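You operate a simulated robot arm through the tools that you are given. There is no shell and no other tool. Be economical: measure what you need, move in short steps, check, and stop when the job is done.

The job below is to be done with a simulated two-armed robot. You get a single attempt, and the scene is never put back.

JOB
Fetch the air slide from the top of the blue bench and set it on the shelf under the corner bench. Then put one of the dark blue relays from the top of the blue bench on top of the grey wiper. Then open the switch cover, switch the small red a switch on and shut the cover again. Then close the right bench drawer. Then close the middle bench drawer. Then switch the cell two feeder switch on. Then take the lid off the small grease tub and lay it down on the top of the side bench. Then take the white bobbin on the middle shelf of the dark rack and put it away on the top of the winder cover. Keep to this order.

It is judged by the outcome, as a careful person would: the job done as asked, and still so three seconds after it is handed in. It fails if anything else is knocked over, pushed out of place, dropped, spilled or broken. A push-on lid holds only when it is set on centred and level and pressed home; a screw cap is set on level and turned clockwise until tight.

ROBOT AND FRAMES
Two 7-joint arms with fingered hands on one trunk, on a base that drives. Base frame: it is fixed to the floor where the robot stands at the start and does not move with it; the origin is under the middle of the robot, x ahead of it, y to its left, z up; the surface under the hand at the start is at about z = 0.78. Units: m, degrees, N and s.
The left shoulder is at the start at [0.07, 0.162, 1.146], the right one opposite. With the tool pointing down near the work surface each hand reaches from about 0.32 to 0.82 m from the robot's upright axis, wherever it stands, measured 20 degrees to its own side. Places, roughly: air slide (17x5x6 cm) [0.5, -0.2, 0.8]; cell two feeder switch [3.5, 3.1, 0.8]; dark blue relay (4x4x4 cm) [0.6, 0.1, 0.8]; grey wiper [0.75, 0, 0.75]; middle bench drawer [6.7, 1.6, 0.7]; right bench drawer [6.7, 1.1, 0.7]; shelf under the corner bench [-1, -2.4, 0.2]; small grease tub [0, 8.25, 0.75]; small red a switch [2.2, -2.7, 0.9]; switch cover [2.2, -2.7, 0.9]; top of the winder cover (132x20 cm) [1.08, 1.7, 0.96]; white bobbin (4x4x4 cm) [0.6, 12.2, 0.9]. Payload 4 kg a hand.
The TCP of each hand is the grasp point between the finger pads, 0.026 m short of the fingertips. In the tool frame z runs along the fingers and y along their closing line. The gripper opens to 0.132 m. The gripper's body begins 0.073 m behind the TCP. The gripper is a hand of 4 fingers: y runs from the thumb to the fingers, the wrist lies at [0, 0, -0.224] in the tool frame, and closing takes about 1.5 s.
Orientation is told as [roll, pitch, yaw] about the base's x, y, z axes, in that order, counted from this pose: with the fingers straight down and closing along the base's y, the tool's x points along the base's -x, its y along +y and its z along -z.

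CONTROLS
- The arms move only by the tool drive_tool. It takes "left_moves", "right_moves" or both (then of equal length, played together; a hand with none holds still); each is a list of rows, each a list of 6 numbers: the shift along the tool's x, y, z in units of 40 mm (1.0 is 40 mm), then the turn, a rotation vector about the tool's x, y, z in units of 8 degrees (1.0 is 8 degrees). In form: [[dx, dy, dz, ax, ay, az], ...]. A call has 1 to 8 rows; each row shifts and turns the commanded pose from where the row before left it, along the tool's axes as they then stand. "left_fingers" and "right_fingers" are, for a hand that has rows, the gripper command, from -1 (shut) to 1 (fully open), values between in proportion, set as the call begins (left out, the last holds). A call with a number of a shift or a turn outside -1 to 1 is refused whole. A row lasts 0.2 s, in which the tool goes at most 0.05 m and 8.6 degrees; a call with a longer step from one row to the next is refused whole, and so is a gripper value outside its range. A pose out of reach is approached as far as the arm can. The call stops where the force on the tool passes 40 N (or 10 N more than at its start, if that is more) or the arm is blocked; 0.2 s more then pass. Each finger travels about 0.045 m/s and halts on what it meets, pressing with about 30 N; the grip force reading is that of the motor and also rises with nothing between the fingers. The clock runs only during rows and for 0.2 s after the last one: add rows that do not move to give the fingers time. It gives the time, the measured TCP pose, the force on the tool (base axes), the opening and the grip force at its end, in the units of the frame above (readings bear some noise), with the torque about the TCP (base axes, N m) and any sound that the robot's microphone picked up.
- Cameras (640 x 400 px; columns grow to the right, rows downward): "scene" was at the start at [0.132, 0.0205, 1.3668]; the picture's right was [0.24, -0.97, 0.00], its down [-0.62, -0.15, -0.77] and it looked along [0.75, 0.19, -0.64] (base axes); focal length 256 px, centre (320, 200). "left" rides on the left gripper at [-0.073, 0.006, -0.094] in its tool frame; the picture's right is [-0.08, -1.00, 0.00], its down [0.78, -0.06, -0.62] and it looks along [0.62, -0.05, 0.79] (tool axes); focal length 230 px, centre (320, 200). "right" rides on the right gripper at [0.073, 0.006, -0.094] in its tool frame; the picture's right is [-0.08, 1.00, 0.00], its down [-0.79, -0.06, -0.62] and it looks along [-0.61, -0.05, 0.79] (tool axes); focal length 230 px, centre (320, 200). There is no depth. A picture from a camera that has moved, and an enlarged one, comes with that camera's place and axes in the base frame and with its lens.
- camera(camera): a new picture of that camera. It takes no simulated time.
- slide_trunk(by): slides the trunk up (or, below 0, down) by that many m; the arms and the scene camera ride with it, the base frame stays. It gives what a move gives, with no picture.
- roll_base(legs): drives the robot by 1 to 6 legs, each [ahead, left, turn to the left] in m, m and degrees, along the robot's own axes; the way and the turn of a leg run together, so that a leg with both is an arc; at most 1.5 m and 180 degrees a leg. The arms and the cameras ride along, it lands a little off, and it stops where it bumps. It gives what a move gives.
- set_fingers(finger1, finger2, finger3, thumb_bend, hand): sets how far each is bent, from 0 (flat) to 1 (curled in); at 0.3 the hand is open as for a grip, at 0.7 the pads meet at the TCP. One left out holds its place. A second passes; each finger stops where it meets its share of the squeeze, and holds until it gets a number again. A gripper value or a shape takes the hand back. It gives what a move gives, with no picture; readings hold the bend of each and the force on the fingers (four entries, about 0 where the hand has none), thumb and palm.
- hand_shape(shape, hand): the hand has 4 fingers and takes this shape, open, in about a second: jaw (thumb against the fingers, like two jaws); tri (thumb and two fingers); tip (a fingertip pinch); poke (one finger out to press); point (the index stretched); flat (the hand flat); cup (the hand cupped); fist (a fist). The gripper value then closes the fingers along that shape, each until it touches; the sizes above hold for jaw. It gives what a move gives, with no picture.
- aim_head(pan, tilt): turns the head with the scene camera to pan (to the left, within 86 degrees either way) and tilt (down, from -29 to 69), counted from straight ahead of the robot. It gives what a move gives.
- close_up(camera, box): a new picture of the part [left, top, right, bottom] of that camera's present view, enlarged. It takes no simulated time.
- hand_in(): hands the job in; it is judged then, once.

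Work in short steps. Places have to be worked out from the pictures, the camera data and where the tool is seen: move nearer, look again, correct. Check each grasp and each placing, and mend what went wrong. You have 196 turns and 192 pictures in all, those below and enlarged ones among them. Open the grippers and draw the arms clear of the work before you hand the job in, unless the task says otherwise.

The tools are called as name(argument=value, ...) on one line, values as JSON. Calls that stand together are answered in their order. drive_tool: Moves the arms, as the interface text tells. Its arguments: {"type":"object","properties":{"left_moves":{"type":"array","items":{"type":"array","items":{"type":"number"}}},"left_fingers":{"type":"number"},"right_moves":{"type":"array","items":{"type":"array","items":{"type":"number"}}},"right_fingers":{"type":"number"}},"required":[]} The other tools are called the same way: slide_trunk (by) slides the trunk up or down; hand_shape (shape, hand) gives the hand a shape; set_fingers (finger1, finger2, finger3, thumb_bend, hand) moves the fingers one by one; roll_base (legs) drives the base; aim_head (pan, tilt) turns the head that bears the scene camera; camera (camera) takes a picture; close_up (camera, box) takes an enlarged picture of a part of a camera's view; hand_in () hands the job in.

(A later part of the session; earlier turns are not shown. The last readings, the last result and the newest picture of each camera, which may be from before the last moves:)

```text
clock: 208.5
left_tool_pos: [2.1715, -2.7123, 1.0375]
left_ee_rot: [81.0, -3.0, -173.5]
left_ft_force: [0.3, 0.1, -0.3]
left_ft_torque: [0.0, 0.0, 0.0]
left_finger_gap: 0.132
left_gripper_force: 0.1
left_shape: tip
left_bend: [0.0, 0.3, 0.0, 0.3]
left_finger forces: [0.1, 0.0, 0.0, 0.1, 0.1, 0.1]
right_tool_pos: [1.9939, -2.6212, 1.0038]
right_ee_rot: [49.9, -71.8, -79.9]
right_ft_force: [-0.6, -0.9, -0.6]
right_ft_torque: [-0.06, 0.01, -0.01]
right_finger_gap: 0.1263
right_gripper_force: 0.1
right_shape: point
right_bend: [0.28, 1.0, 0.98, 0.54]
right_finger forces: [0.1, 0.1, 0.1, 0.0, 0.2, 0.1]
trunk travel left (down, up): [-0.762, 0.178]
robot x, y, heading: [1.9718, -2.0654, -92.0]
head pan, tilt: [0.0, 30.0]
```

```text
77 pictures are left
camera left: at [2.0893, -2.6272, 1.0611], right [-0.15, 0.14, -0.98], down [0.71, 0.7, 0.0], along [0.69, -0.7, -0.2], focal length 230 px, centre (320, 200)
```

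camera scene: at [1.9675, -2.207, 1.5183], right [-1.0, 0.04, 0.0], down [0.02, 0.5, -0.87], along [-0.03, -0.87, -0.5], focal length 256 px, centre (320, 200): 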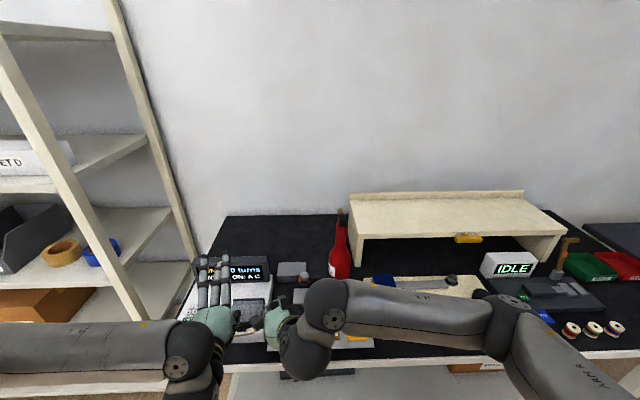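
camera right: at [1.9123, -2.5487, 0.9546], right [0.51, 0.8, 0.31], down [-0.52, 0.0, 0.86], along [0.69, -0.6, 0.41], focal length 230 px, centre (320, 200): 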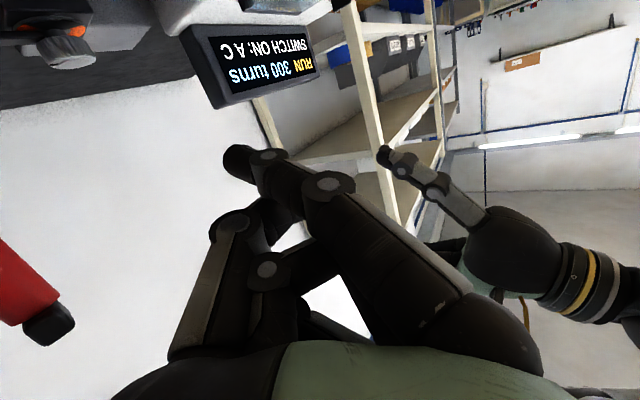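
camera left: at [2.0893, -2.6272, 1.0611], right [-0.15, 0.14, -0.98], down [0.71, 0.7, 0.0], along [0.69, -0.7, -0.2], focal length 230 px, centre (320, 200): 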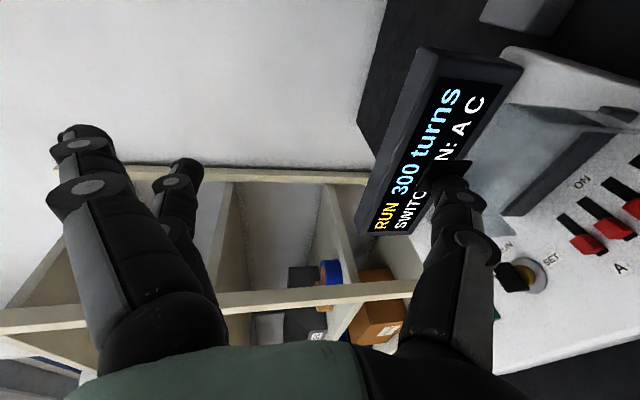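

Cover open and held. Right hand: lower, then slide in from the right toward A (≈(2.177,-2.682)), stopping short to look.

drive_tool(right_moves=[[0.87, -0.29, 0.2, 0, 0, 0], [0.87, -0.29, 0.2, 0, 0, 0], [0.01, 0.53, 0.81, 0, 0, 0], [0.01, 0.53, 0.81, 0, 0, 0], [0.01, 0.53, 0.81, 0, 0, 0], [0.01, 0.53, 0.81, 0, 0, 0]])

camera(camera="right")

close_up(camera="left", box=[400, 100, 640, 330])

```text
clock: 209.9
left_tool_pos: [2.1731, -2.7112, 1.0354]
left_ee_rot: [80.8, -3.1, -173.5]
left_ft_force: [0.0, -0.1, 0.0]
left_ft_torque: [-0.03, 0.0, -0.03]
left_finger_gap: 0.1318
left_gripper_force: 0.0
left_shape: tip
left_bend: [0.0, 0.3, 0.0, 0.3]
left_finger forces: [0.0, 0.0, 0.1, 0.0, 0.1, 0.1]
right_tool_pos: [2.1494, -2.6167, 0.9178]
right_ee_rot: [49.2, -71.8, -79.5]
right_ft_force: [-0.4, -0.5, -1.2]
right_ft_torque: [0.01, 0.02, -0.04]
right_finger_gap: 0.1261
right_gripper_force: 0.1
right_shape: point
right_bend: [0.28, 1.0, 0.98, 0.54]
right_finger forces: [0.1, 0.0, 0.0, 0.0, 0.1, 0.1]
trunk travel left (down, up): [-0.762, 0.178]
robot x, y, heading: [1.9722, -2.0674, -92.2]
head pan, tilt: [0.0, 30.0]
```

```text
76 pictures are left
camera right: at [2.0677, -2.5455, 0.8694], right [0.51, 0.8, 0.31], down [-0.52, 0.0, 0.86], along [0.69, -0.6, 0.41], focal length 230 px, centre (320, 200)
```

right: 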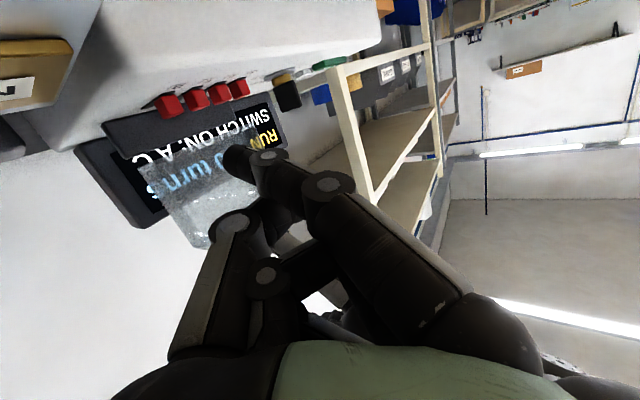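

```text
1.74 times, centred on (520, 215) of left
camera zoom: at [2.0915, -2.6269, 1.0606], right [-0.15, 0.14, -0.98], down [0.71, 0.7, 0.0], along [0.69, -0.7, -0.2], focal length 400 px, centre (-28, 174)
```

zoom: 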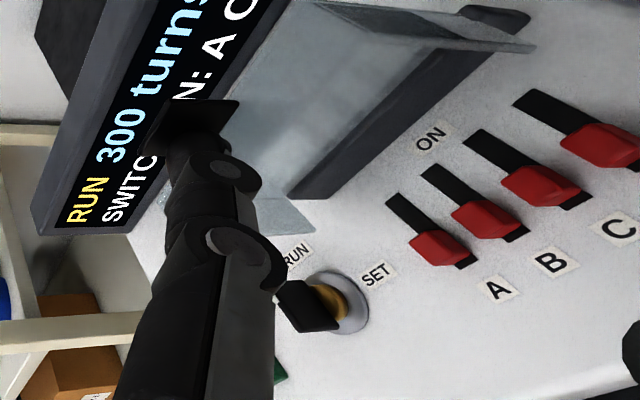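

Triangulating from both hand cameras: A is at (2.193,-2.691,0.85), pitch 17.5 mm; my index tip is ≈(2.142,-2.656,0.888). I move the tip to just in front of A.

drive_tool(right_moves=[[0.3, 0.12, 0.7, 0, 0, 0], [0.3, 0.12, 0.7, 0, 0, 0], [0, 0, 0, 0, 0, 0]])

camera(camera="left")

close_up(camera="right", box=[120, 40, 380, 220])

```text
clock: 210.7
left_tool_pos: [2.1714, -2.7103, 1.0364]
left_ee_rot: [80.9, -3.1, -173.5]
left_ft_force: [0.5, 0.5, 0.2]
left_ft_torque: [0.03, 0.02, 0.0]
left_finger_gap: 0.1321
left_gripper_force: 0.1
left_shape: tip
left_bend: [0.0, 0.3, 0.0, 0.3]
left_finger forces: [0.1, 0.1, 0.0, 0.1, 0.1, 0.0]
right_tool_pos: [2.1985, -2.6273, 0.8897]
right_ee_rot: [49.9, -71.9, -79.8]
right_ft_force: [0.2, 0.5, -0.6]
right_ft_torque: [0.0, -0.01, -0.02]
right_finger_gap: 0.1262
right_gripper_force: 0.2
right_shape: point
right_bend: [0.28, 1.0, 0.98, 0.54]
right_finger forces: [0.1, 0.0, 0.1, 0.0, 0.0, 0.1]
trunk travel left (down, up): [-0.762, 0.178]
robot x, y, heading: [1.9692, -2.0656, -92.0]
head pan, tilt: [0.0, 30.0]
```

```text
74 pictures are left
camera left: at [2.089, -2.6266, 1.0611], right [-0.15, 0.14, -0.98], down [0.71, 0.7, 0.0], along [0.69, -0.7, -0.2], focal length 230 px, centre (320, 200)
```

left: 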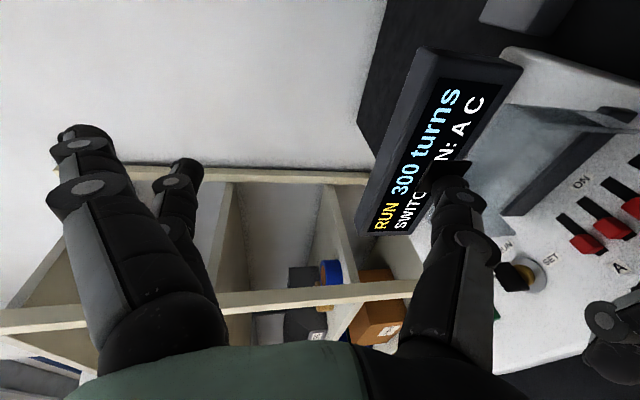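

```text
2.22 times, centred on (250, 130) of right
camera zoom: at [2.1171, -2.5566, 0.8406], right [0.51, 0.8, 0.31], down [-0.52, 0.0, 0.86], along [0.69, -0.6, 0.41], focal length 511 px, centre (476, 356)
```

zoom: 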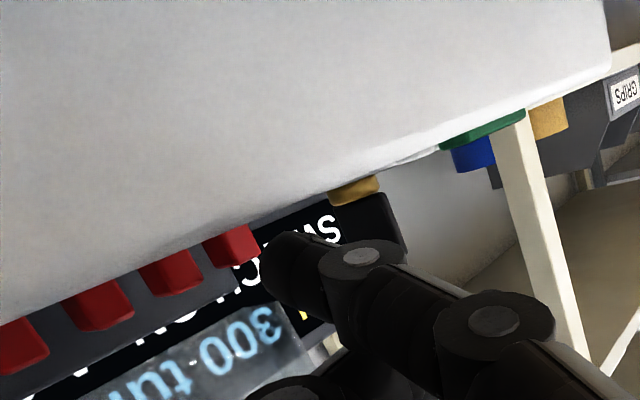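

The tip sits right in front of A at the correct height. I push 2.4 cm toward ON (−y) in small steps.

drive_tool(right_moves=[[-0.14, -0.185, 0.108, 0, 0, 0], [-0.14, -0.185, 0.108, 0, 0, 0], [-0.06, -0.08, 0.045, 0, 0, 0]])

close_up(camera="left", box=[480, 100, 640, 300])

close_up(camera="right", box=[120, 40, 380, 220])

```text
clock: 211.5
left_tool_pos: [2.1717, -2.7104, 1.0367]
left_ee_rot: [80.8, -3.1, -173.5]
left_ft_force: [-1.0, 0.0, -1.6]
left_ft_torque: [-0.03, 0.01, -0.01]
left_finger_gap: 0.1319
left_gripper_force: 0.1
left_shape: tip
left_bend: [0.0, 0.3, 0.0, 0.3]
left_finger forces: [0.1, 0.0, 0.0, 0.1, 0.0, 0.1]
right_tool_pos: [2.1999, -2.6511, 0.8937]
right_ee_rot: [49.6, -71.8, -79.7]
right_ft_force: [-0.8, -1.3, 0.2]
right_ft_torque: [0.02, -0.01, 0.0]
right_finger_gap: 0.1261
right_gripper_force: 0.1
right_shape: point
right_bend: [0.28, 1.0, 0.98, 0.54]
right_finger forces: [0.1, 0.0, 0.1, 0.0, 0.0, 0.0]
trunk travel left (down, up): [-0.762, 0.178]
robot x, y, heading: [1.9717, -2.066, -91.9]
head pan, tilt: [0.0, 30.0]
```

```text
2.00 times, centred on (560, 200) of left
camera zoom: at [2.0903, -2.6269, 1.0608], right [-0.15, 0.14, -0.98], down [0.71, 0.7, 0.0], along [0.69, -0.7, -0.2], focal length 460 px, centre (-160, 200)
```

zoom: 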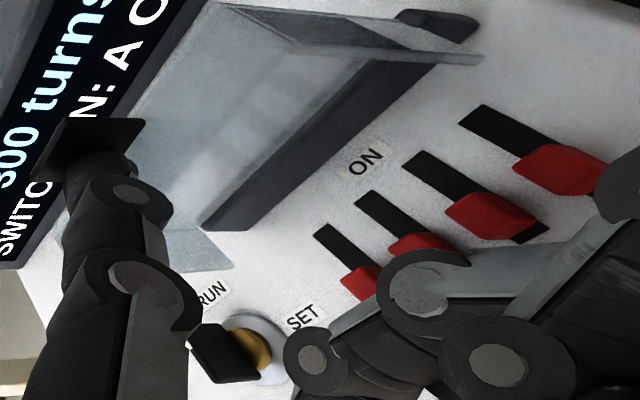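

```text
2.22 times, centred on (250, 130) of right
camera zoom: at [2.1188, -2.5795, 0.8463], right [0.51, 0.8, 0.31], down [-0.52, 0.0, 0.86], along [0.69, -0.6, 0.41], focal length 511 px, centre (476, 356)
```

zoom: 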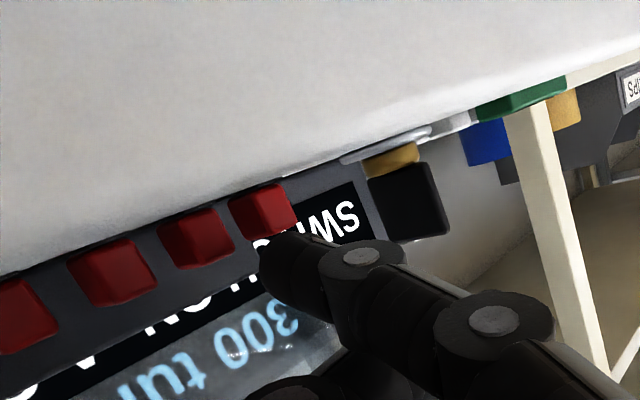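

The tip rode just over the cap (about 1 cm too high). I back off, lower 11 mm and push again.

drive_tool(right_moves=[[0.3, 0.18, -0.1, 0, 0, 0], [0.29, 0.176, -0.1, 0, 0, 0], [0, 0, 0, 0, 0, 0], [-0.123, -0.19, 0.112, 0, 0, 0], [-0.123, -0.19, 0.112, 0, 0, 0], [-0.123, -0.19, 0.112, 0, 0, 0]])

close_up(camera="right", box=[120, 40, 380, 220])

```text
clock: 212.9
left_tool_pos: [2.1715, -2.7092, 1.0376]
left_ee_rot: [81.0, -3.0, -173.5]
left_ft_force: [-0.5, 0.2, 0.2]
left_ft_torque: [0.01, -0.04, 0.01]
left_finger_gap: 0.1321
left_gripper_force: 0.1
left_shape: tip
left_bend: [0.0, 0.3, 0.0, 0.3]
left_finger forces: [0.0, 0.0, 0.0, 0.0, 0.1, 0.0]
right_tool_pos: [2.1977, -2.6561, 0.8826]
right_ee_rot: [49.5, -71.9, -79.6]
right_ft_force: [-0.7, 6.1, 12.0]
right_ft_torque: [-0.07, 0.07, -0.06]
right_finger_gap: 0.0
right_gripper_force: 0.0
right_shape: point
right_bend: [0.24, 1.0, 0.98, 0.54]
right_finger forces: [12.8, 0.0, 0.0, 0.0, 0.0, 0.0]
trunk travel left (down, up): [-0.762, 0.178]
robot x, y, heading: [1.9745, -2.0632, -92.2]
head pan, tilt: [0.0, 30.0]
```

```text
2.22 times, centred on (250, 130) of right
camera zoom: at [2.117, -2.586, 0.834], right [0.51, 0.8, 0.31], down [-0.52, 0.0, 0.86], along [0.69, -0.6, 0.41], focal length 511 px, centre (476, 356)
```

zoom: 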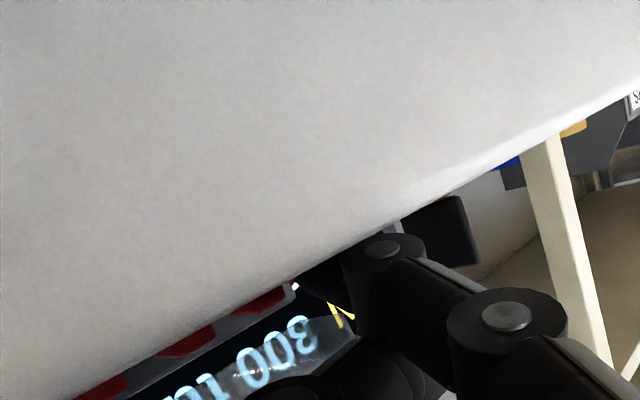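

The finger now presses (6 N back, 12 N up). I check with the left camera.

close_up(camera="left", box=[500, 140, 640, 300])

```text
2.50 times, centred on (570, 220) of left
camera zoom: at [2.0897, -2.6247, 1.0621], right [-0.15, 0.14, -0.98], down [0.71, 0.7, -0.01], along [0.69, -0.7, -0.2], focal length 575 px, centre (-305, 150)
```

zoom: 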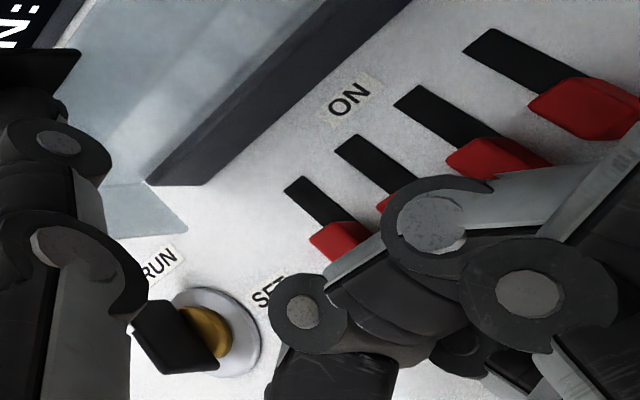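

The tip appears right at A's near face but it's also pressing on the panel. I raise 4 mm and push 2 cm further.

drive_tool(right_moves=[[-0.093, 0.03, -0.02, 0, 0, 0], [-0.15, -0.18, 0.105, 0, 0, 0], [-0.15, -0.18, 0.105, 0, 0, 0]])

close_up(camera="left", box=[500, 140, 640, 300])

```text
clock: 213.7
left_tool_pos: [2.1725, -2.7096, 1.0367]
left_ee_rot: [81.1, -2.9, -173.5]
left_ft_force: [0.1, 0.4, 0.3]
left_ft_torque: [-0.06, -0.03, -0.03]
left_finger_gap: 0.1318
left_gripper_force: 0.0
left_shape: tip
left_bend: [0.0, 0.3, 0.0, 0.3]
left_finger forces: [0.0, 0.0, 0.0, 0.0, 0.0, 0.0]
right_tool_pos: [2.1997, -2.6786, 0.8947]
right_ee_rot: [49.6, -72.0, -79.8]
right_ft_force: [-0.8, 0.6, 2.7]
right_ft_torque: [-0.05, -0.04, -0.04]
right_finger_gap: 0.0001
right_gripper_force: 0.1
right_shape: point
right_bend: [0.27, 1.0, 0.98, 0.54]
right_finger forces: [2.3, 0.0, 0.1, 0.1, 0.1, 0.1]
trunk travel left (down, up): [-0.762, 0.178]
robot x, y, heading: [1.9743, -2.0636, -92.3]
head pan, tilt: [0.0, 30.0]
```

```text
2.50 times, centred on (570, 220) of left
camera zoom: at [2.0902, -2.6253, 1.0617], right [-0.15, 0.14, -0.98], down [0.71, 0.7, -0.01], along [0.69, -0.7, -0.2], focal length 575 px, centre (-305, 150)
```

zoom: 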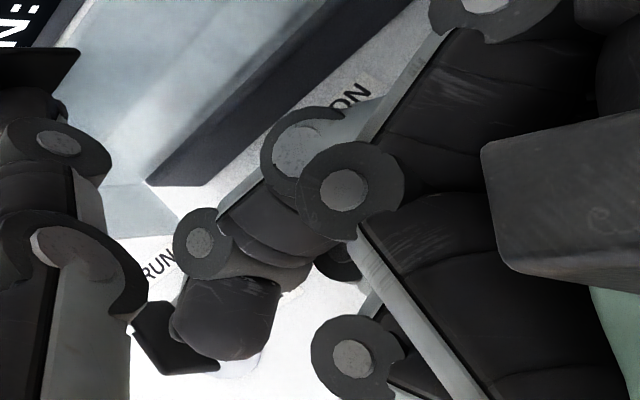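

I can't see A now; I retract the right hand 5 cm and look.

drive_tool(right_moves=[[0.1, 0.54, -0.32, 0, 0, 0], [0.1, 0.54, -0.32, 0, 0, 0]])

close_up(camera="left", box=[480, 100, 640, 300])

```text
clock: 214.3
left_tool_pos: [2.1716, -2.7096, 1.0362]
left_ee_rot: [80.9, -3.0, -173.5]
left_ft_force: [0.8, -0.1, 0.5]
left_ft_torque: [0.0, 0.01, 0.02]
left_finger_gap: 0.1319
left_gripper_force: 0.0
left_shape: tip
left_bend: [0.0, 0.3, 0.0, 0.3]
left_finger forces: [0.0, 0.0, 0.1, 0.1, 0.0, 0.0]
right_tool_pos: [2.1992, -2.6287, 0.901]
right_ee_rot: [49.6, -71.9, -79.7]
right_ft_force: [-0.7, 0.2, -0.6]
right_ft_torque: [-0.03, -0.01, 0.02]
right_finger_gap: 0.0004
right_gripper_force: 0.1
right_shape: point
right_bend: [0.28, 1.0, 0.98, 0.54]
right_finger forces: [0.1, 0.0, 0.0, 0.0, 0.1, 0.1]
trunk travel left (down, up): [-0.762, 0.178]
robot x, y, heading: [1.9724, -2.0634, -92.0]
head pan, tilt: [0.0, 30.0]
```

```text
2.00 times, centred on (560, 200) of left
camera zoom: at [2.09, -2.6262, 1.0612], right [-0.15, 0.14, -0.98], down [0.71, 0.7, 0.0], along [0.69, -0.7, -0.2], focal length 460 px, centre (-160, 200)
```

zoom: 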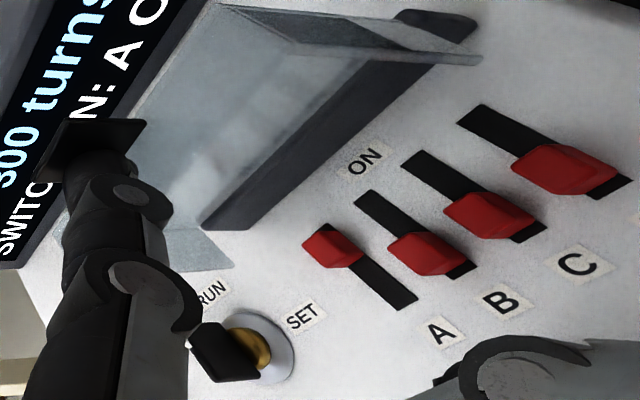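

A is on; B, C, D and the knob are unchanged. I withdraw the right hand sideways, then let the cover close by retracting the left.

drive_tool(right_moves=[[-0.01, -0.5, -0.81, 0, 0, 0], [-0.01, -0.5, -0.81, 0, 0, 0], [-0.01, -0.5, -0.81, 0, 0, 0], [-0.01, -0.5, -0.81, 0, 0, 0], [-0.01, -0.5, -0.81, 0, 0, 0], [-0.87, 0.29, -0.2, 0, 0, 0], [-0.87, 0.29, -0.2, 0, 0, 0], [-0.87, 0.29, -0.2, 0, 0, 0]])

drive_tool(left_moves=[[0, 0, -0.3, 0, 0, 0], [0, -0.2, -0.4, 0, 0, 0], [0, -0.4, -0.4, 0, 0, 0], [0, -0.2, -0.5, 0, 0, 0], [0, 0.3, -0.8, 0, 0, 0], [0, 0.8, 0, 0, 0, 0], [0, 0.8, 0, 0, 0, 0]])

camera(camera="scene")

```text
clock: 216.1
left_tool_pos: [2.1723, -2.7112, 1.0358]
left_ee_rot: [80.9, -3.0, -173.5]
left_ft_force: [0.6, -0.3, 0.2]
left_ft_torque: [0.01, 0.0, -0.01]
left_finger_gap: 0.1321
left_gripper_force: 0.2
left_shape: tip
left_bend: [0.0, 0.3, 0.0, 0.3]
left_finger forces: [0.0, 0.0, 0.0, 0.0, 0.0, 0.0]
right_tool_pos: [2.0148, -2.6255, 1.0232]
right_ee_rot: [49.5, -71.8, -79.6]
right_ft_force: [0.3, -0.1, 1.0]
right_ft_torque: [-0.03, 0.05, 0.0]
right_finger_gap: 0.0001
right_gripper_force: 0.1
right_shape: point
right_bend: [0.28, 1.0, 0.98, 0.54]
right_finger forces: [0.0, 0.1, 0.1, 0.1, 0.0, 0.0]
trunk travel left (down, up): [-0.762, 0.178]
robot x, y, heading: [1.9738, -2.0655, -92.1]
head pan, tilt: [0.0, 30.0]
```

```text
clock: 217.7
left_tool_pos: [2.1789, -2.6398, 1.0394]
left_ee_rot: [80.8, -3.0, -173.6]
left_ft_force: [-0.6, -0.2, 0.6]
left_ft_torque: [0.01, -0.02, -0.01]
left_finger_gap: 0.1319
left_gripper_force: 0.2
left_shape: tip
left_bend: [0.0, 0.3, 0.0, 0.3]
left_finger forces: [0.0, 0.1, 0.0, 0.1, 0.0, 0.0]
left hand out of reach, approached as far as the arm can: row 5, 6, 7
right_tool_pos: [2.014, -2.6263, 1.0239]
right_ee_rot: [49.6, -71.8, -79.8]
right_ft_force: [0.2, -1.0, -0.6]
right_ft_torque: [0.02, 0.0, 0.02]
right_finger_gap: 0.0001
right_gripper_force: 0.0
right_shape: point
right_bend: [0.28, 1.0, 0.98, 0.54]
right_finger forces: [0.0, 0.0, 0.1, 0.0, 0.0, 0.0]
trunk travel left (down, up): [-0.762, 0.178]
robot x, y, heading: [1.9722, -2.0634, -92.0]
head pan, tilt: [0.0, 30.0]
```

```text
66 pictures are left
camera scene: at [1.9672, -2.2059, 1.5184], right [-1.0, 0.04, 0.0], down [0.02, 0.5, -0.87], along [-0.03, -0.87, -0.5], focal length 256 px, centre (320, 200)
```

scene: 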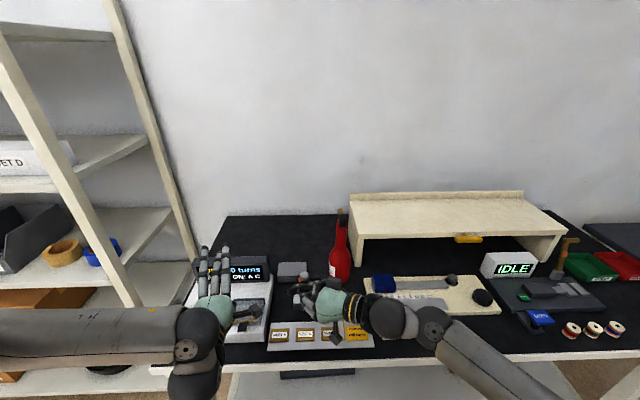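

I back the base off 0.35 m and verify the cover is shut.

roll_base(legs=[[-0.35, 0, 0]])

close_up(camera="scene", box=[180, 180, 320, 280])

```text
clock: 219.9
left_tool_pos: [2.1895, -2.2926, 1.0384]
left_ee_rot: [81.0, -3.0, -173.8]
left_ft_force: [0.0, 0.8, -0.4]
left_ft_torque: [0.01, 0.0, 0.01]
left_finger_gap: 0.132
left_gripper_force: 0.1
left_shape: tip
left_bend: [0.0, 0.3, 0.0, 0.3]
left_finger forces: [0.0, 0.0, 0.0, 0.0, 0.0, 0.0]
right_tool_pos: [2.0239, -2.2774, 1.0223]
right_ee_rot: [49.8, -71.8, -79.9]
right_ft_force: [-0.5, -0.3, 0.1]
right_ft_torque: [0.05, 0.02, -0.02]
right_finger_gap: 0.0001
right_gripper_force: 0.1
right_shape: point
right_bend: [0.28, 1.0, 0.98, 0.54]
right_finger forces: [0.0, 0.1, 0.0, 0.0, 0.1, 0.0]
trunk travel left (down, up): [-0.762, 0.178]
robot x, y, heading: [1.9879, -1.7163, -91.8]
head pan, tilt: [0.0, 30.0]
```

```text
4.00 times, centred on (250, 230) of scene
camera zoom: at [1.979, -1.8583, 1.5183], right [-1.0, 0.04, 0.0], down [0.02, 0.5, -0.87], along [-0.03, -0.87, -0.5], focal length 1022 px, centre (600, 80)
```

zoom: 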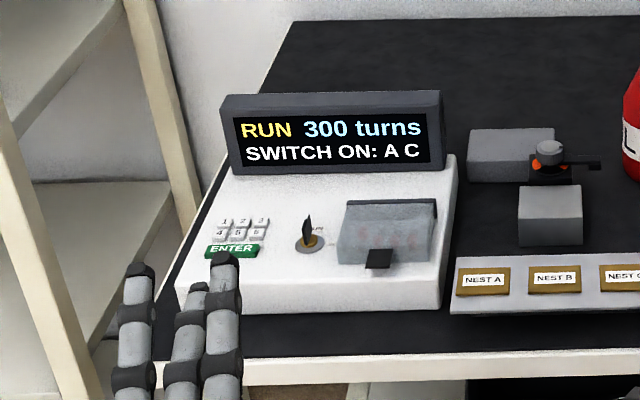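

The cover is shut and all is in place: job part 3 done. I unroll the left hand, strafe right-of-rack clear, turn to face +x and look toward the drawers.

drive_tool(left_moves=[[0, 0, 0, 0, 0, -1], [0, 0, 0, 0, 0, -1], [0, 0, 0, 0, 0, -1], [0, 0, 0, 0, 0, -1], [0, 0, 0, 0, 0, -1], [0, 0, 0, 0, 0, -1], [0, 0, 0, 0, 0, -1], [0, 0, 0, 0, 0, -1]])

roll_base(legs=[[0, 0.8, 0], [0, 0, 92]])

aim_head(pan=25, tilt=15)

camera(camera="scene")

```text
clock: 221.8
left_tool_pos: [2.1883, -2.2927, 1.039]
left_ee_rot: [67.5, -65.6, -153.7]
left_ft_force: [0.5, 0.6, 0.6]
left_ft_torque: [0.04, -0.03, 0.0]
left_finger_gap: 0.1321
left_gripper_force: 0.0
left_shape: tip
left_bend: [0.0, 0.3, 0.0, 0.3]
left_finger forces: [0.1, 0.0, 0.1, 0.1, 0.1, 0.0]
right_tool_pos: [2.0225, -2.2781, 1.0226]
right_ee_rot: [49.6, -71.9, -80.0]
right_ft_force: [0.2, 0.1, 0.0]
right_ft_torque: [0.01, -0.01, -0.02]
right_finger_gap: 0.0002
right_gripper_force: 0.0
right_shape: point
right_bend: [0.28, 1.0, 0.98, 0.54]
right_finger forces: [0.0, 0.0, 0.1, 0.0, 0.0, 0.0]
trunk travel left (down, up): [-0.762, 0.178]
robot x, y, heading: [1.9833, -1.7179, -92.3]
head pan, tilt: [0.0, 30.0]
```

```text
clock: 229.9
left_tool_pos: [3.3647, -1.529, 1.0389]
left_ee_rot: [67.7, -65.3, -62.5]
left_ft_force: [-0.3, 0.0, -0.2]
left_ft_torque: [-0.01, 0.01, 0.0]
left_finger_gap: 0.1319
left_gripper_force: 0.1
left_shape: tip
left_bend: [0.0, 0.3, 0.0, 0.3]
left_finger forces: [0.1, 0.0, 0.0, 0.0, 0.0, 0.1]
right_tool_pos: [3.3532, -1.6948, 1.0235]
right_ee_rot: [49.7, -71.7, 11.3]
right_ft_force: [-0.8, -0.1, -0.4]
right_ft_torque: [-0.01, 0.01, 0.0]
right_finger_gap: 0.0
right_gripper_force: 0.1
right_shape: point
right_bend: [0.28, 1.0, 0.98, 0.54]
right_finger forces: [0.1, 0.0, 0.1, 0.0, 0.0, 0.0]
trunk travel left (down, up): [-0.762, 0.178]
robot x, y, heading: [2.7954, -1.7435, -1.0]
head pan, tilt: [0.0, 30.0]
```

```text
clock: 230.8
left_tool_pos: [3.3641, -1.5302, 1.0392]
left_ee_rot: [67.8, -65.4, -62.6]
left_ft_force: [0.8, 0.5, 0.2]
left_ft_torque: [0.02, 0.0, -0.06]
left_finger_gap: 0.1319
left_gripper_force: 0.0
left_shape: tip
left_bend: [0.0, 0.3, 0.0, 0.3]
left_finger forces: [0.0, 0.0, 0.0, 0.0, 0.0, 0.1]
right_tool_pos: [3.3531, -1.6956, 1.0235]
right_ee_rot: [49.7, -71.8, 11.2]
right_ft_force: [1.2, -0.2, 0.1]
right_ft_torque: [-0.01, -0.03, 0.0]
right_finger_gap: 0.0004
right_gripper_force: 0.1
right_shape: point
right_bend: [0.28, 1.0, 0.98, 0.54]
right_finger forces: [0.1, 0.0, 0.1, 0.0, 0.1, 0.0]
trunk travel left (down, up): [-0.762, 0.178]
robot x, y, heading: [2.7927, -1.7448, -1.0]
head pan, tilt: [25.0, 15.0]
```

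```text
64 pictures are left
camera scene: at [2.9276, -1.7084, 1.5425], right [0.41, -0.91, 0.0], down [-0.24, -0.11, -0.97], along [0.88, 0.39, -0.26], focal length 256 px, centre (320, 200)
```

scene: 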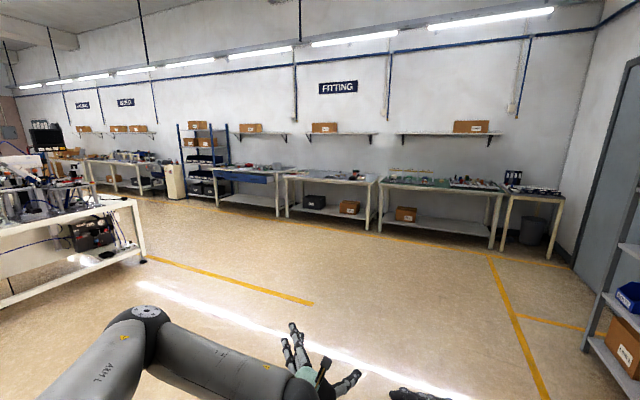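

The floor is clear; the blue drawers are on the bench at (6.7,1.1–1.6). I drive there along x then y.

roll_base(legs=[[1.4, 0, 1], [1.35, 0, 0], [0, 1.4, 0], [0, 1.4, 0]])

aim_head(pan=0, tilt=35)

camera(camera="scene")

```text
clock: 257.1
left_tool_pos: [6.0379, 1.3126, 1.0395]
left_ee_rot: [67.7, -65.4, -62.4]
left_ft_force: [-0.1, 0.1, -0.5]
left_ft_torque: [0.0, -0.03, -0.02]
left_finger_gap: 0.1315
left_gripper_force: 0.0
left_shape: tip
left_bend: [0.0, 0.3, 0.0, 0.3]
left_finger forces: [0.1, 0.0, 0.0, 0.0, 0.0, 0.0]
right_tool_pos: [6.0262, 1.1458, 1.0231]
right_ee_rot: [49.8, -71.7, 11.6]
right_ft_force: [-0.2, -1.2, 0.4]
right_ft_torque: [0.01, -0.03, -0.01]
right_finger_gap: 0.0
right_gripper_force: 0.0
right_shape: point
right_bend: [0.28, 1.0, 0.98, 0.54]
right_finger forces: [0.1, 0.1, 0.0, 0.0, 0.0, 0.0]
trunk travel left (down, up): [-0.762, 0.178]
robot x, y, heading: [5.4681, 1.0959, -0.9]
head pan, tilt: [25.0, 15.0]
```

```text
clock: 258.0
left_tool_pos: [6.036, 1.3125, 1.0398]
left_ee_rot: [67.7, -65.4, -62.2]
left_ft_force: [0.2, -0.2, -0.2]
left_ft_torque: [-0.02, 0.0, 0.01]
left_finger_gap: 0.1318
left_gripper_force: 0.1
left_shape: tip
left_bend: [0.0, 0.3, 0.0, 0.3]
left_finger forces: [0.0, 0.1, 0.0, 0.0, 0.0, 0.0]
right_tool_pos: [6.0268, 1.1462, 1.0219]
right_ee_rot: [49.7, -71.7, 11.5]
right_ft_force: [0.3, -0.8, 0.2]
right_ft_torque: [-0.02, -0.02, 0.01]
right_finger_gap: 0.0
right_gripper_force: 0.0
right_shape: point
right_bend: [0.28, 1.0, 0.98, 0.54]
right_finger forces: [0.1, 0.0, 0.0, 0.0, 0.1, 0.1]
trunk travel left (down, up): [-0.762, 0.178]
robot x, y, heading: [5.4652, 1.0973, -1.0]
head pan, tilt: [0.0, 35.0]
```

```text
63 pictures are left
camera scene: at [5.6037, 1.0926, 1.5106], right [-0.01, -1.0, 0.0], down [-0.57, 0.01, -0.82], along [0.82, -0.01, -0.57], focal length 256 px, centre (320, 200)
```

scene: 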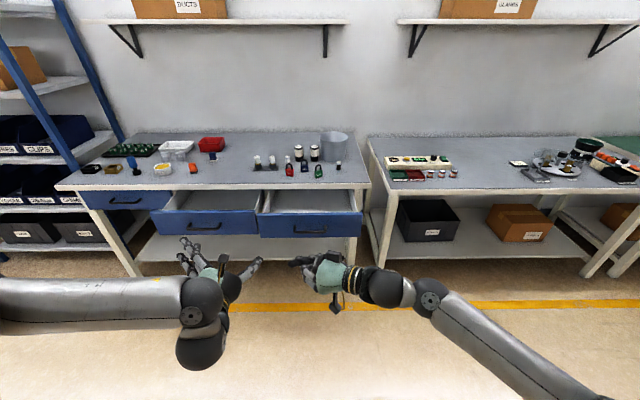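

Right and middle drawers are open ≈0.22 m (fronts x≈6.55, centres y≈1.13 and 1.63, z≈0.70). I make a left fist pointing ahead, tuck the right arm back, and lower the trunk.

drive_tool(left_moves=[[0, 0, 0, 0, 0, -0.85], [0, 0, 0, 0, 0, -0.85], [0, 0, 0, 0, 0, -0.85], [0, 0, 0, 0, 0, -0.85], [0, 0, 0, 0, 0, 0], [0, 0, 0, 0, 0, 0]], right_moves=[[-0.08, 0.58, -0.84, 0, 0, 0], [-0.08, 0.58, -0.84, 0, 0, 0], [-0.08, 0.58, -0.84, 0, 0, 0], [-0.08, 0.58, -0.84, 0, 0, 0], [-0.08, 0.58, -0.84, 0, 0, 0], [-0.08, 0.58, -0.84, 0, 0, 0]])

hand_shape(hand="left", shape="fist")

slide_trunk(by=-0.33)

roll_base(legs=[[0, -0.18, 1]])

camera(camera="scene")

```text
clock: 259.4
left_tool_pos: [6.0379, 1.3148, 1.0402]
left_ee_rot: [-25.1, -79.9, 32.7]
left_ft_force: [0.5, -0.8, 0.2]
left_ft_torque: [-0.01, -0.01, 0.01]
left_finger_gap: 0.1319
left_gripper_force: 0.0
left_shape: tip
left_bend: [0.0, 0.3, 0.0, 0.3]
left_finger forces: [0.0, 0.0, 0.1, 0.0, 0.1, 0.0]
right_tool_pos: [5.876, 1.0667, 1.0917]
right_ee_rot: [49.7, -71.8, 11.5]
right_ft_force: [0.0, 0.2, 0.1]
right_ft_torque: [0.01, 0.05, -0.02]
right_finger_gap: 0.0
right_gripper_force: 0.1
right_shape: point
right_bend: [0.28, 1.0, 0.98, 0.54]
right_finger forces: [0.1, 0.0, 0.0, 0.0, 0.0, 0.1]
right hand out of reach, approached as far as the arm can: row 5, 6
trunk travel left (down, up): [-0.762, 0.178]
robot x, y, heading: [5.4652, 1.0964, -0.6]
head pan, tilt: [0.0, 35.0]
```

```text
clock: 260.3
left_tool_pos: [6.0369, 1.3127, 1.0383]
left_ee_rot: [-24.9, -80.0, 32.4]
left_ft_force: [0.2, -0.9, 0.3]
left_ft_torque: [0.03, -0.01, -0.02]
left_finger_gap: 0.0
left_gripper_force: 0.0
left_shape: fist
left_bend: [1.0, 1.0, 0.99, 0.54]
left_finger forces: [0.0, 0.0, 0.0, 0.0, 0.0, 0.1]
right_tool_pos: [5.8749, 1.0667, 1.0922]
right_ee_rot: [49.6, -71.8, 11.5]
right_ft_force: [-0.1, -0.4, 0.1]
right_ft_torque: [0.0, 0.02, -0.02]
right_finger_gap: 0.0
right_gripper_force: 0.0
right_shape: point
right_bend: [0.28, 1.0, 0.98, 0.54]
right_finger forces: [0.1, 0.0, 0.0, 0.0, 0.1, 0.0]
trunk travel left (down, up): [-0.762, 0.178]
robot x, y, heading: [5.4663, 1.0938, -0.9]
head pan, tilt: [0.0, 35.0]
```

```text
clock: 263.6
left_tool_pos: [6.0358, 1.3142, 0.7086]
left_ee_rot: [-25.0, -80.0, 32.5]
left_ft_force: [-0.1, -1.1, 0.4]
left_ft_torque: [0.0, -0.03, 0.01]
left_finger_gap: 0.0002
left_gripper_force: 0.1
left_shape: fist
left_bend: [0.99, 1.0, 0.98, 0.54]
left_finger forces: [0.0, 0.0, 0.0, 0.0, 0.1, 0.0]
right_tool_pos: [5.8755, 1.0673, 0.7625]
right_ee_rot: [49.6, -71.7, 11.6]
right_ft_force: [-0.5, 0.2, -0.8]
right_ft_torque: [0.0, 0.02, -0.02]
right_finger_gap: 0.0
right_gripper_force: 0.0
right_shape: point
right_bend: [0.28, 1.0, 0.98, 0.54]
right_finger forces: [0.0, 0.1, 0.1, 0.1, 0.0, 0.1]
trunk travel left (down, up): [-0.432, 0.508]
robot x, y, heading: [5.4649, 1.0921, -1.0]
head pan, tilt: [0.0, 35.0]
```

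```text
clock: 265.1
left_tool_pos: [6.0312, 1.1398, 0.7101]
left_ee_rot: [-24.6, -80.0, 33.1]
left_ft_force: [0.2, 0.0, -0.2]
left_ft_torque: [0.02, 0.02, 0.04]
left_finger_gap: 0.0
left_gripper_force: 0.0
left_shape: fist
left_bend: [0.99, 1.0, 0.98, 0.54]
left_finger forces: [0.0, 0.1, 0.0, 0.1, 0.1, 0.1]
right_tool_pos: [5.8748, 0.8938, 0.7625]
right_ee_rot: [49.9, -71.8, 12.2]
right_ft_force: [0.4, 0.4, -0.9]
right_ft_torque: [0.02, -0.01, 0.02]
right_finger_gap: 0.0001
right_gripper_force: 0.1
right_shape: point
right_bend: [0.28, 1.0, 0.98, 0.54]
right_finger forces: [0.0, 0.0, 0.0, 0.0, 0.1, 0.0]
trunk travel left (down, up): [-0.432, 0.508]
robot x, y, heading: [5.4633, 0.9157, 0.2]
head pan, tilt: [0.0, 35.0]
```

```text
62 pictures are left
camera scene: at [5.6026, 0.9132, 1.1805], right [0.0, -1.0, 0.0], down [-0.57, 0.0, -0.82], along [0.82, 0.0, -0.57], focal length 256 px, centre (320, 200)
```

scene: 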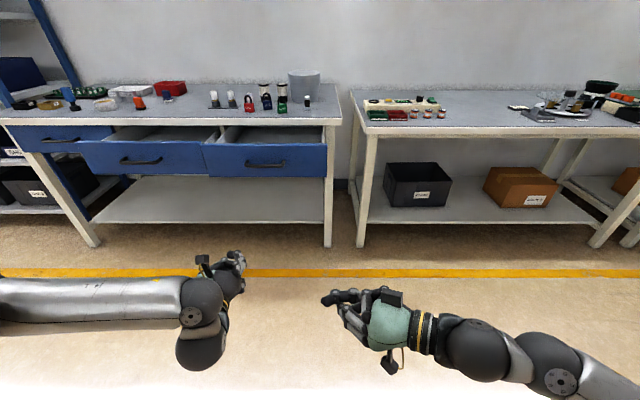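

The fist is lined up with the right drawer's centre (y 1.14, z 0.71). I roll ahead to push it.

roll_base(legs=[[0.5, 0, 0], [0.2, 0, 0]])

camera(camera="scene")

```text
clock: 269.2
left_tool_pos: [6.722, 1.1384, 0.7073]
left_ee_rot: [-24.2, -79.7, 32.0]
left_ft_force: [-8.7, 1.9, 0.9]
left_ft_torque: [-0.07, -0.02, 0.04]
left_finger_gap: 0.0
left_gripper_force: 0.0
left_shape: fist
left_bend: [0.98, 1.0, 0.98, 0.59]
left_finger forces: [0.0, 0.0, 0.1, 0.1, 8.3, 0.0]
right_tool_pos: [6.5695, 0.8951, 0.7623]
right_ee_rot: [49.6, -71.8, 12.3]
right_ft_force: [0.7, 0.2, 0.2]
right_ft_torque: [-0.02, 0.01, 0.0]
right_finger_gap: 0.0
right_gripper_force: 0.1
right_shape: point
right_bend: [0.28, 1.0, 0.98, 0.54]
right_finger forces: [0.1, 0.0, 0.2, 0.1, 0.0, 0.0]
trunk travel left (down, up): [-0.432, 0.508]
robot x, y, heading: [6.1606, 0.9146, -0.1]
head pan, tilt: [0.0, 35.0]
stopped in leg 2: the force on the tool passed its limit at 60 N (the readings are from after the stop); the commanded pose is now the measured one
```

```text
61 pictures are left
camera scene: at [6.297, 0.9163, 1.1807], right [0.0, -1.0, 0.0], down [-0.57, 0.0, -0.82], along [0.82, 0.0, -0.57], focal length 256 px, centre (320, 200)
```

scene: 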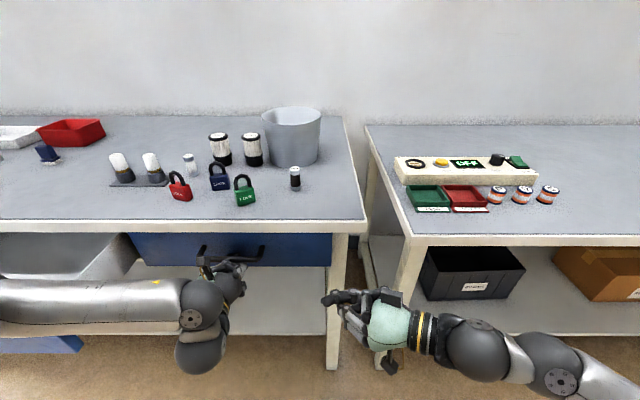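

The right drawer is home (60 N stop, face flush under the bench edge). I back off, strafe left 0.49 m and push the middle one.

roll_base(legs=[[-0.35, 0, 0], [0, 0.49, 0], [0.32, 0, 0], [0.1, 0, 0]])

camera(camera="scene")

```text
clock: 276.2
left_tool_pos: [6.725, 1.6213, 0.7048]
left_ee_rot: [-24.2, -79.2, 31.7]
left_ft_force: [-14.0, 2.6, 3.0]
left_ft_torque: [-0.02, -0.07, -0.02]
left_finger_gap: 0.0
left_gripper_force: 0.0
left_shape: fist
left_bend: [0.98, 1.0, 0.98, 0.61]
left_finger forces: [0.0, 0.0, 0.1, 0.0, 13.1, 0.0]
right_tool_pos: [6.5807, 1.3821, 0.7631]
right_ee_rot: [49.6, -71.8, 13.3]
right_ft_force: [0.1, 1.1, 1.2]
right_ft_torque: [0.02, 0.0, -0.01]
right_finger_gap: 0.0
right_gripper_force: 0.1
right_shape: point
right_bend: [0.28, 1.0, 0.98, 0.54]
right_finger forces: [0.0, 0.0, 0.0, 0.1, 0.0, 0.1]
trunk travel left (down, up): [-0.432, 0.508]
robot x, y, heading: [6.1727, 1.3987, 0.6]
head pan, tilt: [0.0, 35.0]
stopped in leg 4: the force on the tool passed its limit at 104 N (the readings are from after the stop); the commanded pose is now the measured one
```

```text
60 pictures are left
camera scene: at [6.3075, 1.3994, 1.1807], right [0.01, -1.0, 0.0], down [-0.57, -0.01, -0.82], along [0.82, 0.01, -0.57], focal length 256 px, centre (320, 200)
```

scene: 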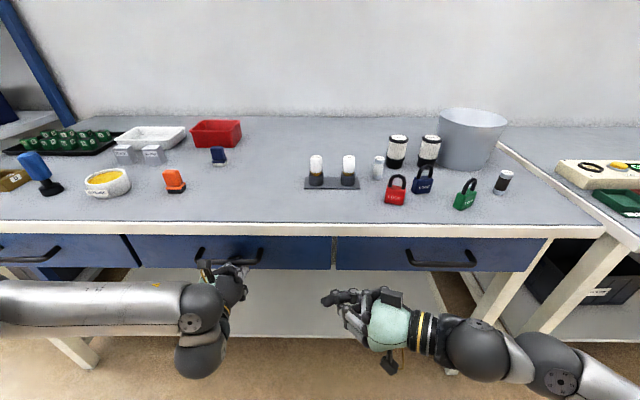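

All three drawers are now flush. I back off, raise the trunk, and turn toward the feeder switch at (3.5,3.1).

roll_base(legs=[[-0.5, 0, 0], [0, 0, 100]])

slide_trunk(by=0.25)

aim_head(pan=45, tilt=18)

camera(camera="scene")

```text
clock: 283.4
left_tool_pos: [5.3612, 1.8976, 0.7046]
left_ee_rot: [-24.0, -79.2, 131.2]
left_ft_force: [-0.3, -0.4, -0.2]
left_ft_torque: [0.0, 0.0, 0.0]
left_finger_gap: 0.0
left_gripper_force: 0.1
left_shape: fist
left_bend: [0.98, 1.0, 0.98, 0.54]
left_finger forces: [0.0, 0.0, 0.0, 0.0, 0.1, 0.1]
right_tool_pos: [5.6236, 1.7947, 0.762]
right_ee_rot: [49.6, -71.7, 112.8]
right_ft_force: [-0.5, -0.1, -0.4]
right_ft_torque: [0.01, 0.01, -0.03]
right_finger_gap: 0.0
right_gripper_force: 0.2
right_shape: point
right_bend: [0.28, 1.0, 0.98, 0.54]
right_finger forces: [0.1, 0.0, 0.2, 0.0, 0.0, 0.0]
trunk travel left (down, up): [-0.432, 0.508]
robot x, y, heading: [5.6752, 1.387, 100.7]
head pan, tilt: [0.0, 35.0]
```

```text
clock: 285.9
left_tool_pos: [5.3616, 1.8972, 0.9555]
left_ee_rot: [-24.1, -79.2, 131.1]
left_ft_force: [-1.1, 0.4, 0.3]
left_ft_torque: [0.0, 0.0, -0.01]
left_finger_gap: 0.0
left_gripper_force: 0.1
left_shape: fist
left_bend: [0.98, 1.0, 0.98, 0.54]
left_finger forces: [0.0, 0.0, 0.0, 0.0, 0.1, 0.0]
right_tool_pos: [5.6231, 1.7942, 1.0119]
right_ee_rot: [49.7, -71.7, 112.6]
right_ft_force: [-0.1, -0.1, -0.6]
right_ft_torque: [-0.02, 0.0, 0.0]
right_finger_gap: 0.0
right_gripper_force: 0.0
right_shape: point
right_bend: [0.28, 1.0, 0.98, 0.54]
right_finger forces: [0.0, 0.0, 0.0, 0.0, 0.0, 0.1]
trunk travel left (down, up): [-0.682, 0.258]
robot x, y, heading: [5.677, 1.3862, 100.3]
head pan, tilt: [0.0, 35.0]
```

```text
clock: 287.1
left_tool_pos: [5.3632, 1.8971, 0.954]
left_ee_rot: [-24.1, -79.2, 131.0]
left_ft_force: [0.3, 0.0, 0.1]
left_ft_torque: [0.01, -0.01, 0.04]
left_finger_gap: 0.0
left_gripper_force: 0.1
left_shape: fist
left_bend: [0.98, 1.0, 0.98, 0.54]
left_finger forces: [0.0, 0.0, 0.0, 0.0, 0.0, 0.0]
right_tool_pos: [5.6244, 1.7947, 1.0115]
right_ee_rot: [49.7, -71.6, 112.7]
right_ft_force: [-0.1, 0.0, 0.5]
right_ft_torque: [-0.01, -0.02, 0.0]
right_finger_gap: 0.0
right_gripper_force: 0.0
right_shape: point
right_bend: [0.28, 1.0, 0.98, 0.54]
right_finger forces: [0.1, 0.0, 0.1, 0.1, 0.0, 0.0]
trunk travel left (down, up): [-0.682, 0.258]
robot x, y, heading: [5.677, 1.3862, 100.5]
head pan, tilt: [45.0, 18.0]
```

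```text
59 pictures are left
camera scene: at [5.5886, 1.4911, 1.4576], right [0.57, 0.82, 0.0], down [0.25, -0.18, -0.95], along [-0.78, 0.54, -0.31], focal length 256 px, centre (320, 200)
```

scene: 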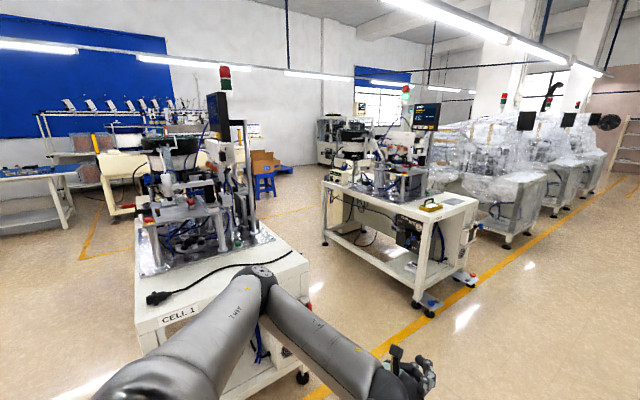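

Cell 2's table is in the centre; the switch should project around (332,182). Zoom.

close_up(camera="scene", box=[300, 110, 480, 230])

```text
3.33 times, centred on (390, 170) of scene
camera zoom: at [5.5886, 1.4911, 1.4576], right [0.57, 0.82, 0.0], down [0.25, -0.18, -0.95], along [-0.78, 0.54, -0.31], focal length 852 px, centre (87, 300)
```

zoom: 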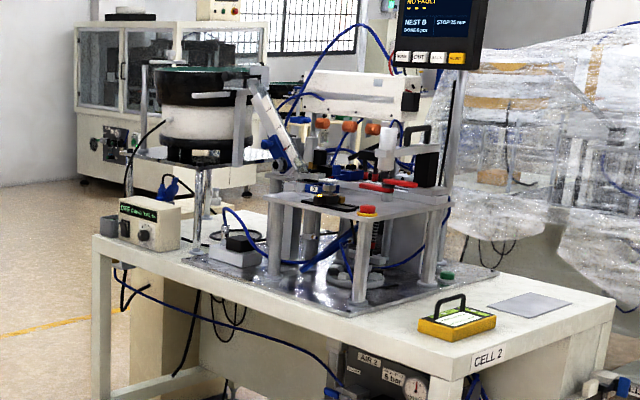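

The cream feeder controller stands at the left end of Cell 2's table, facing the aisle between Cell 1 (back edge y≈2.09) and Cell 2 (front edge y≈3.05). I drive into the aisle facing +y.

roll_base(legs=[[0, 0, -10.5], [1.0, 0, 0], [0, 1.2, 0], [0, 0.75, 0]])

aim_head(pan=15, tilt=35)

camera(camera="scene")

```text
clock: 298.6
left_tool_pos: [4.299, 2.9034, 0.9542]
left_ee_rot: [-24.1, -79.1, 123.0]
left_ft_force: [0.7, 0.6, -0.4]
left_ft_torque: [0.02, 0.0, -0.03]
left_finger_gap: 0.0
left_gripper_force: 0.0
left_shape: fist
left_bend: [0.98, 1.0, 0.98, 0.54]
left_finger forces: [0.0, 0.1, 0.1, 0.1, 0.1, 0.0]
right_tool_pos: [4.5425, 2.7643, 1.012]
right_ee_rot: [49.6, -71.8, 104.4]
right_ft_force: [-0.8, 0.0, -0.2]
right_ft_torque: [-0.03, -0.01, 0.0]
right_finger_gap: 0.0001
right_gripper_force: 0.1
right_shape: point
right_bend: [0.28, 1.0, 0.98, 0.54]
right_finger forces: [0.0, 0.0, 0.1, 0.0, 0.0, 0.0]
trunk travel left (down, up): [-0.682, 0.258]
robot x, y, heading: [4.5348, 2.3523, 92.2]
head pan, tilt: [45.0, 18.0]
stopped in leg 4: the robot was blocked; the commanded pose is now the measured one
```

```text
clock: 299.5
left_tool_pos: [4.298, 2.9023, 0.9533]
left_ee_rot: [-24.2, -79.1, 122.9]
left_ft_force: [0.3, 0.2, -0.3]
left_ft_torque: [-0.02, 0.02, 0.01]
left_finger_gap: 0.0
left_gripper_force: 0.2
left_shape: fist
left_bend: [0.98, 1.0, 0.98, 0.54]
left_finger forces: [0.0, 0.1, 0.0, 0.0, 0.0, 0.1]
right_tool_pos: [4.5433, 2.7628, 1.0118]
right_ee_rot: [49.7, -71.8, 104.4]
right_ft_force: [-0.3, -0.2, -0.7]
right_ft_torque: [-0.03, -0.02, 0.03]
right_finger_gap: 0.0003
right_gripper_force: 0.1
right_shape: point
right_bend: [0.28, 1.0, 0.98, 0.54]
right_finger forces: [0.0, 0.0, 0.0, 0.0, 0.1, 0.1]
trunk travel left (down, up): [-0.682, 0.258]
robot x, y, heading: [4.5368, 2.3555, 92.2]
head pan, tilt: [15.0, 35.0]
```

```text
57 pictures are left
camera scene: at [4.5062, 2.4881, 1.4306], right [0.96, 0.29, 0.0], down [0.17, -0.55, -0.82], along [-0.24, 0.78, -0.57], focal length 256 px, centre (320, 200)
```

scene: 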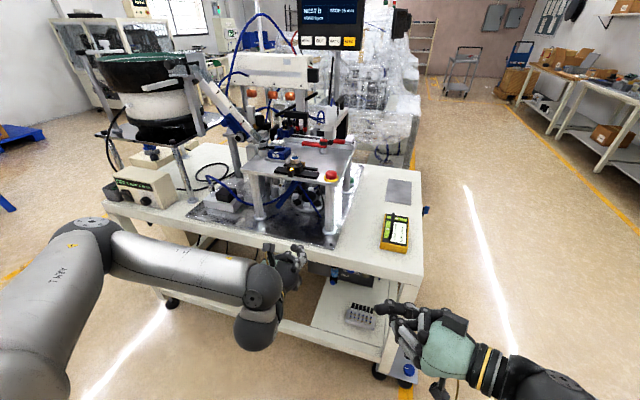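

The strafe was blocked at x=4.53. I look left/down to see what touched.

aim_head(pan=86, tilt=40)

camera(camera="scene")

```text
clock: 300.9
left_tool_pos: [4.298, 2.9021, 0.9536]
left_ee_rot: [-24.1, -79.1, 122.9]
left_ft_force: [0.2, -0.7, 0.1]
left_ft_torque: [-0.03, 0.0, 0.0]
left_finger_gap: 0.0004
left_gripper_force: 0.1
left_shape: fist
left_bend: [0.98, 1.0, 0.98, 0.54]
left_finger forces: [0.0, 0.0, 0.0, 0.1, 0.0, 0.0]
right_tool_pos: [4.5421, 2.7628, 1.011]
right_ee_rot: [49.6, -71.8, 104.4]
right_ft_force: [-0.5, -0.5, -0.2]
right_ft_torque: [0.0, 0.02, 0.05]
right_finger_gap: 0.0001
right_gripper_force: 0.1
right_shape: point
right_bend: [0.28, 1.0, 0.98, 0.54]
right_finger forces: [0.0, 0.0, 0.1, 0.1, 0.0, 0.0]
trunk travel left (down, up): [-0.682, 0.258]
robot x, y, heading: [4.5364, 2.3529, 92.3]
head pan, tilt: [85.9, 40.0]
```

```text
56 pictures are left
camera scene: at [4.4472, 2.407, 1.423], right [0.04, 1.0, 0.0], down [0.64, -0.02, -0.77], along [-0.77, 0.03, -0.64], focal length 256 px, centre (320, 200)
```

scene: 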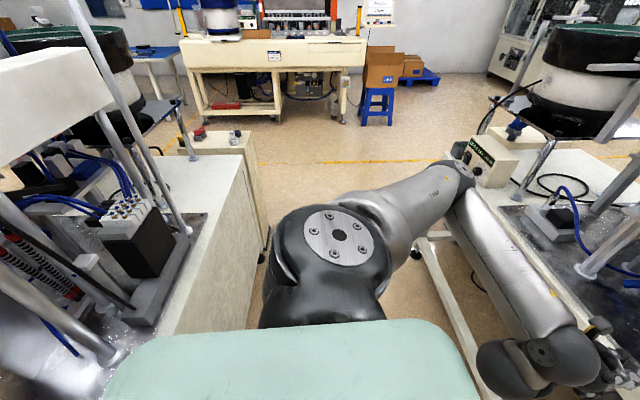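

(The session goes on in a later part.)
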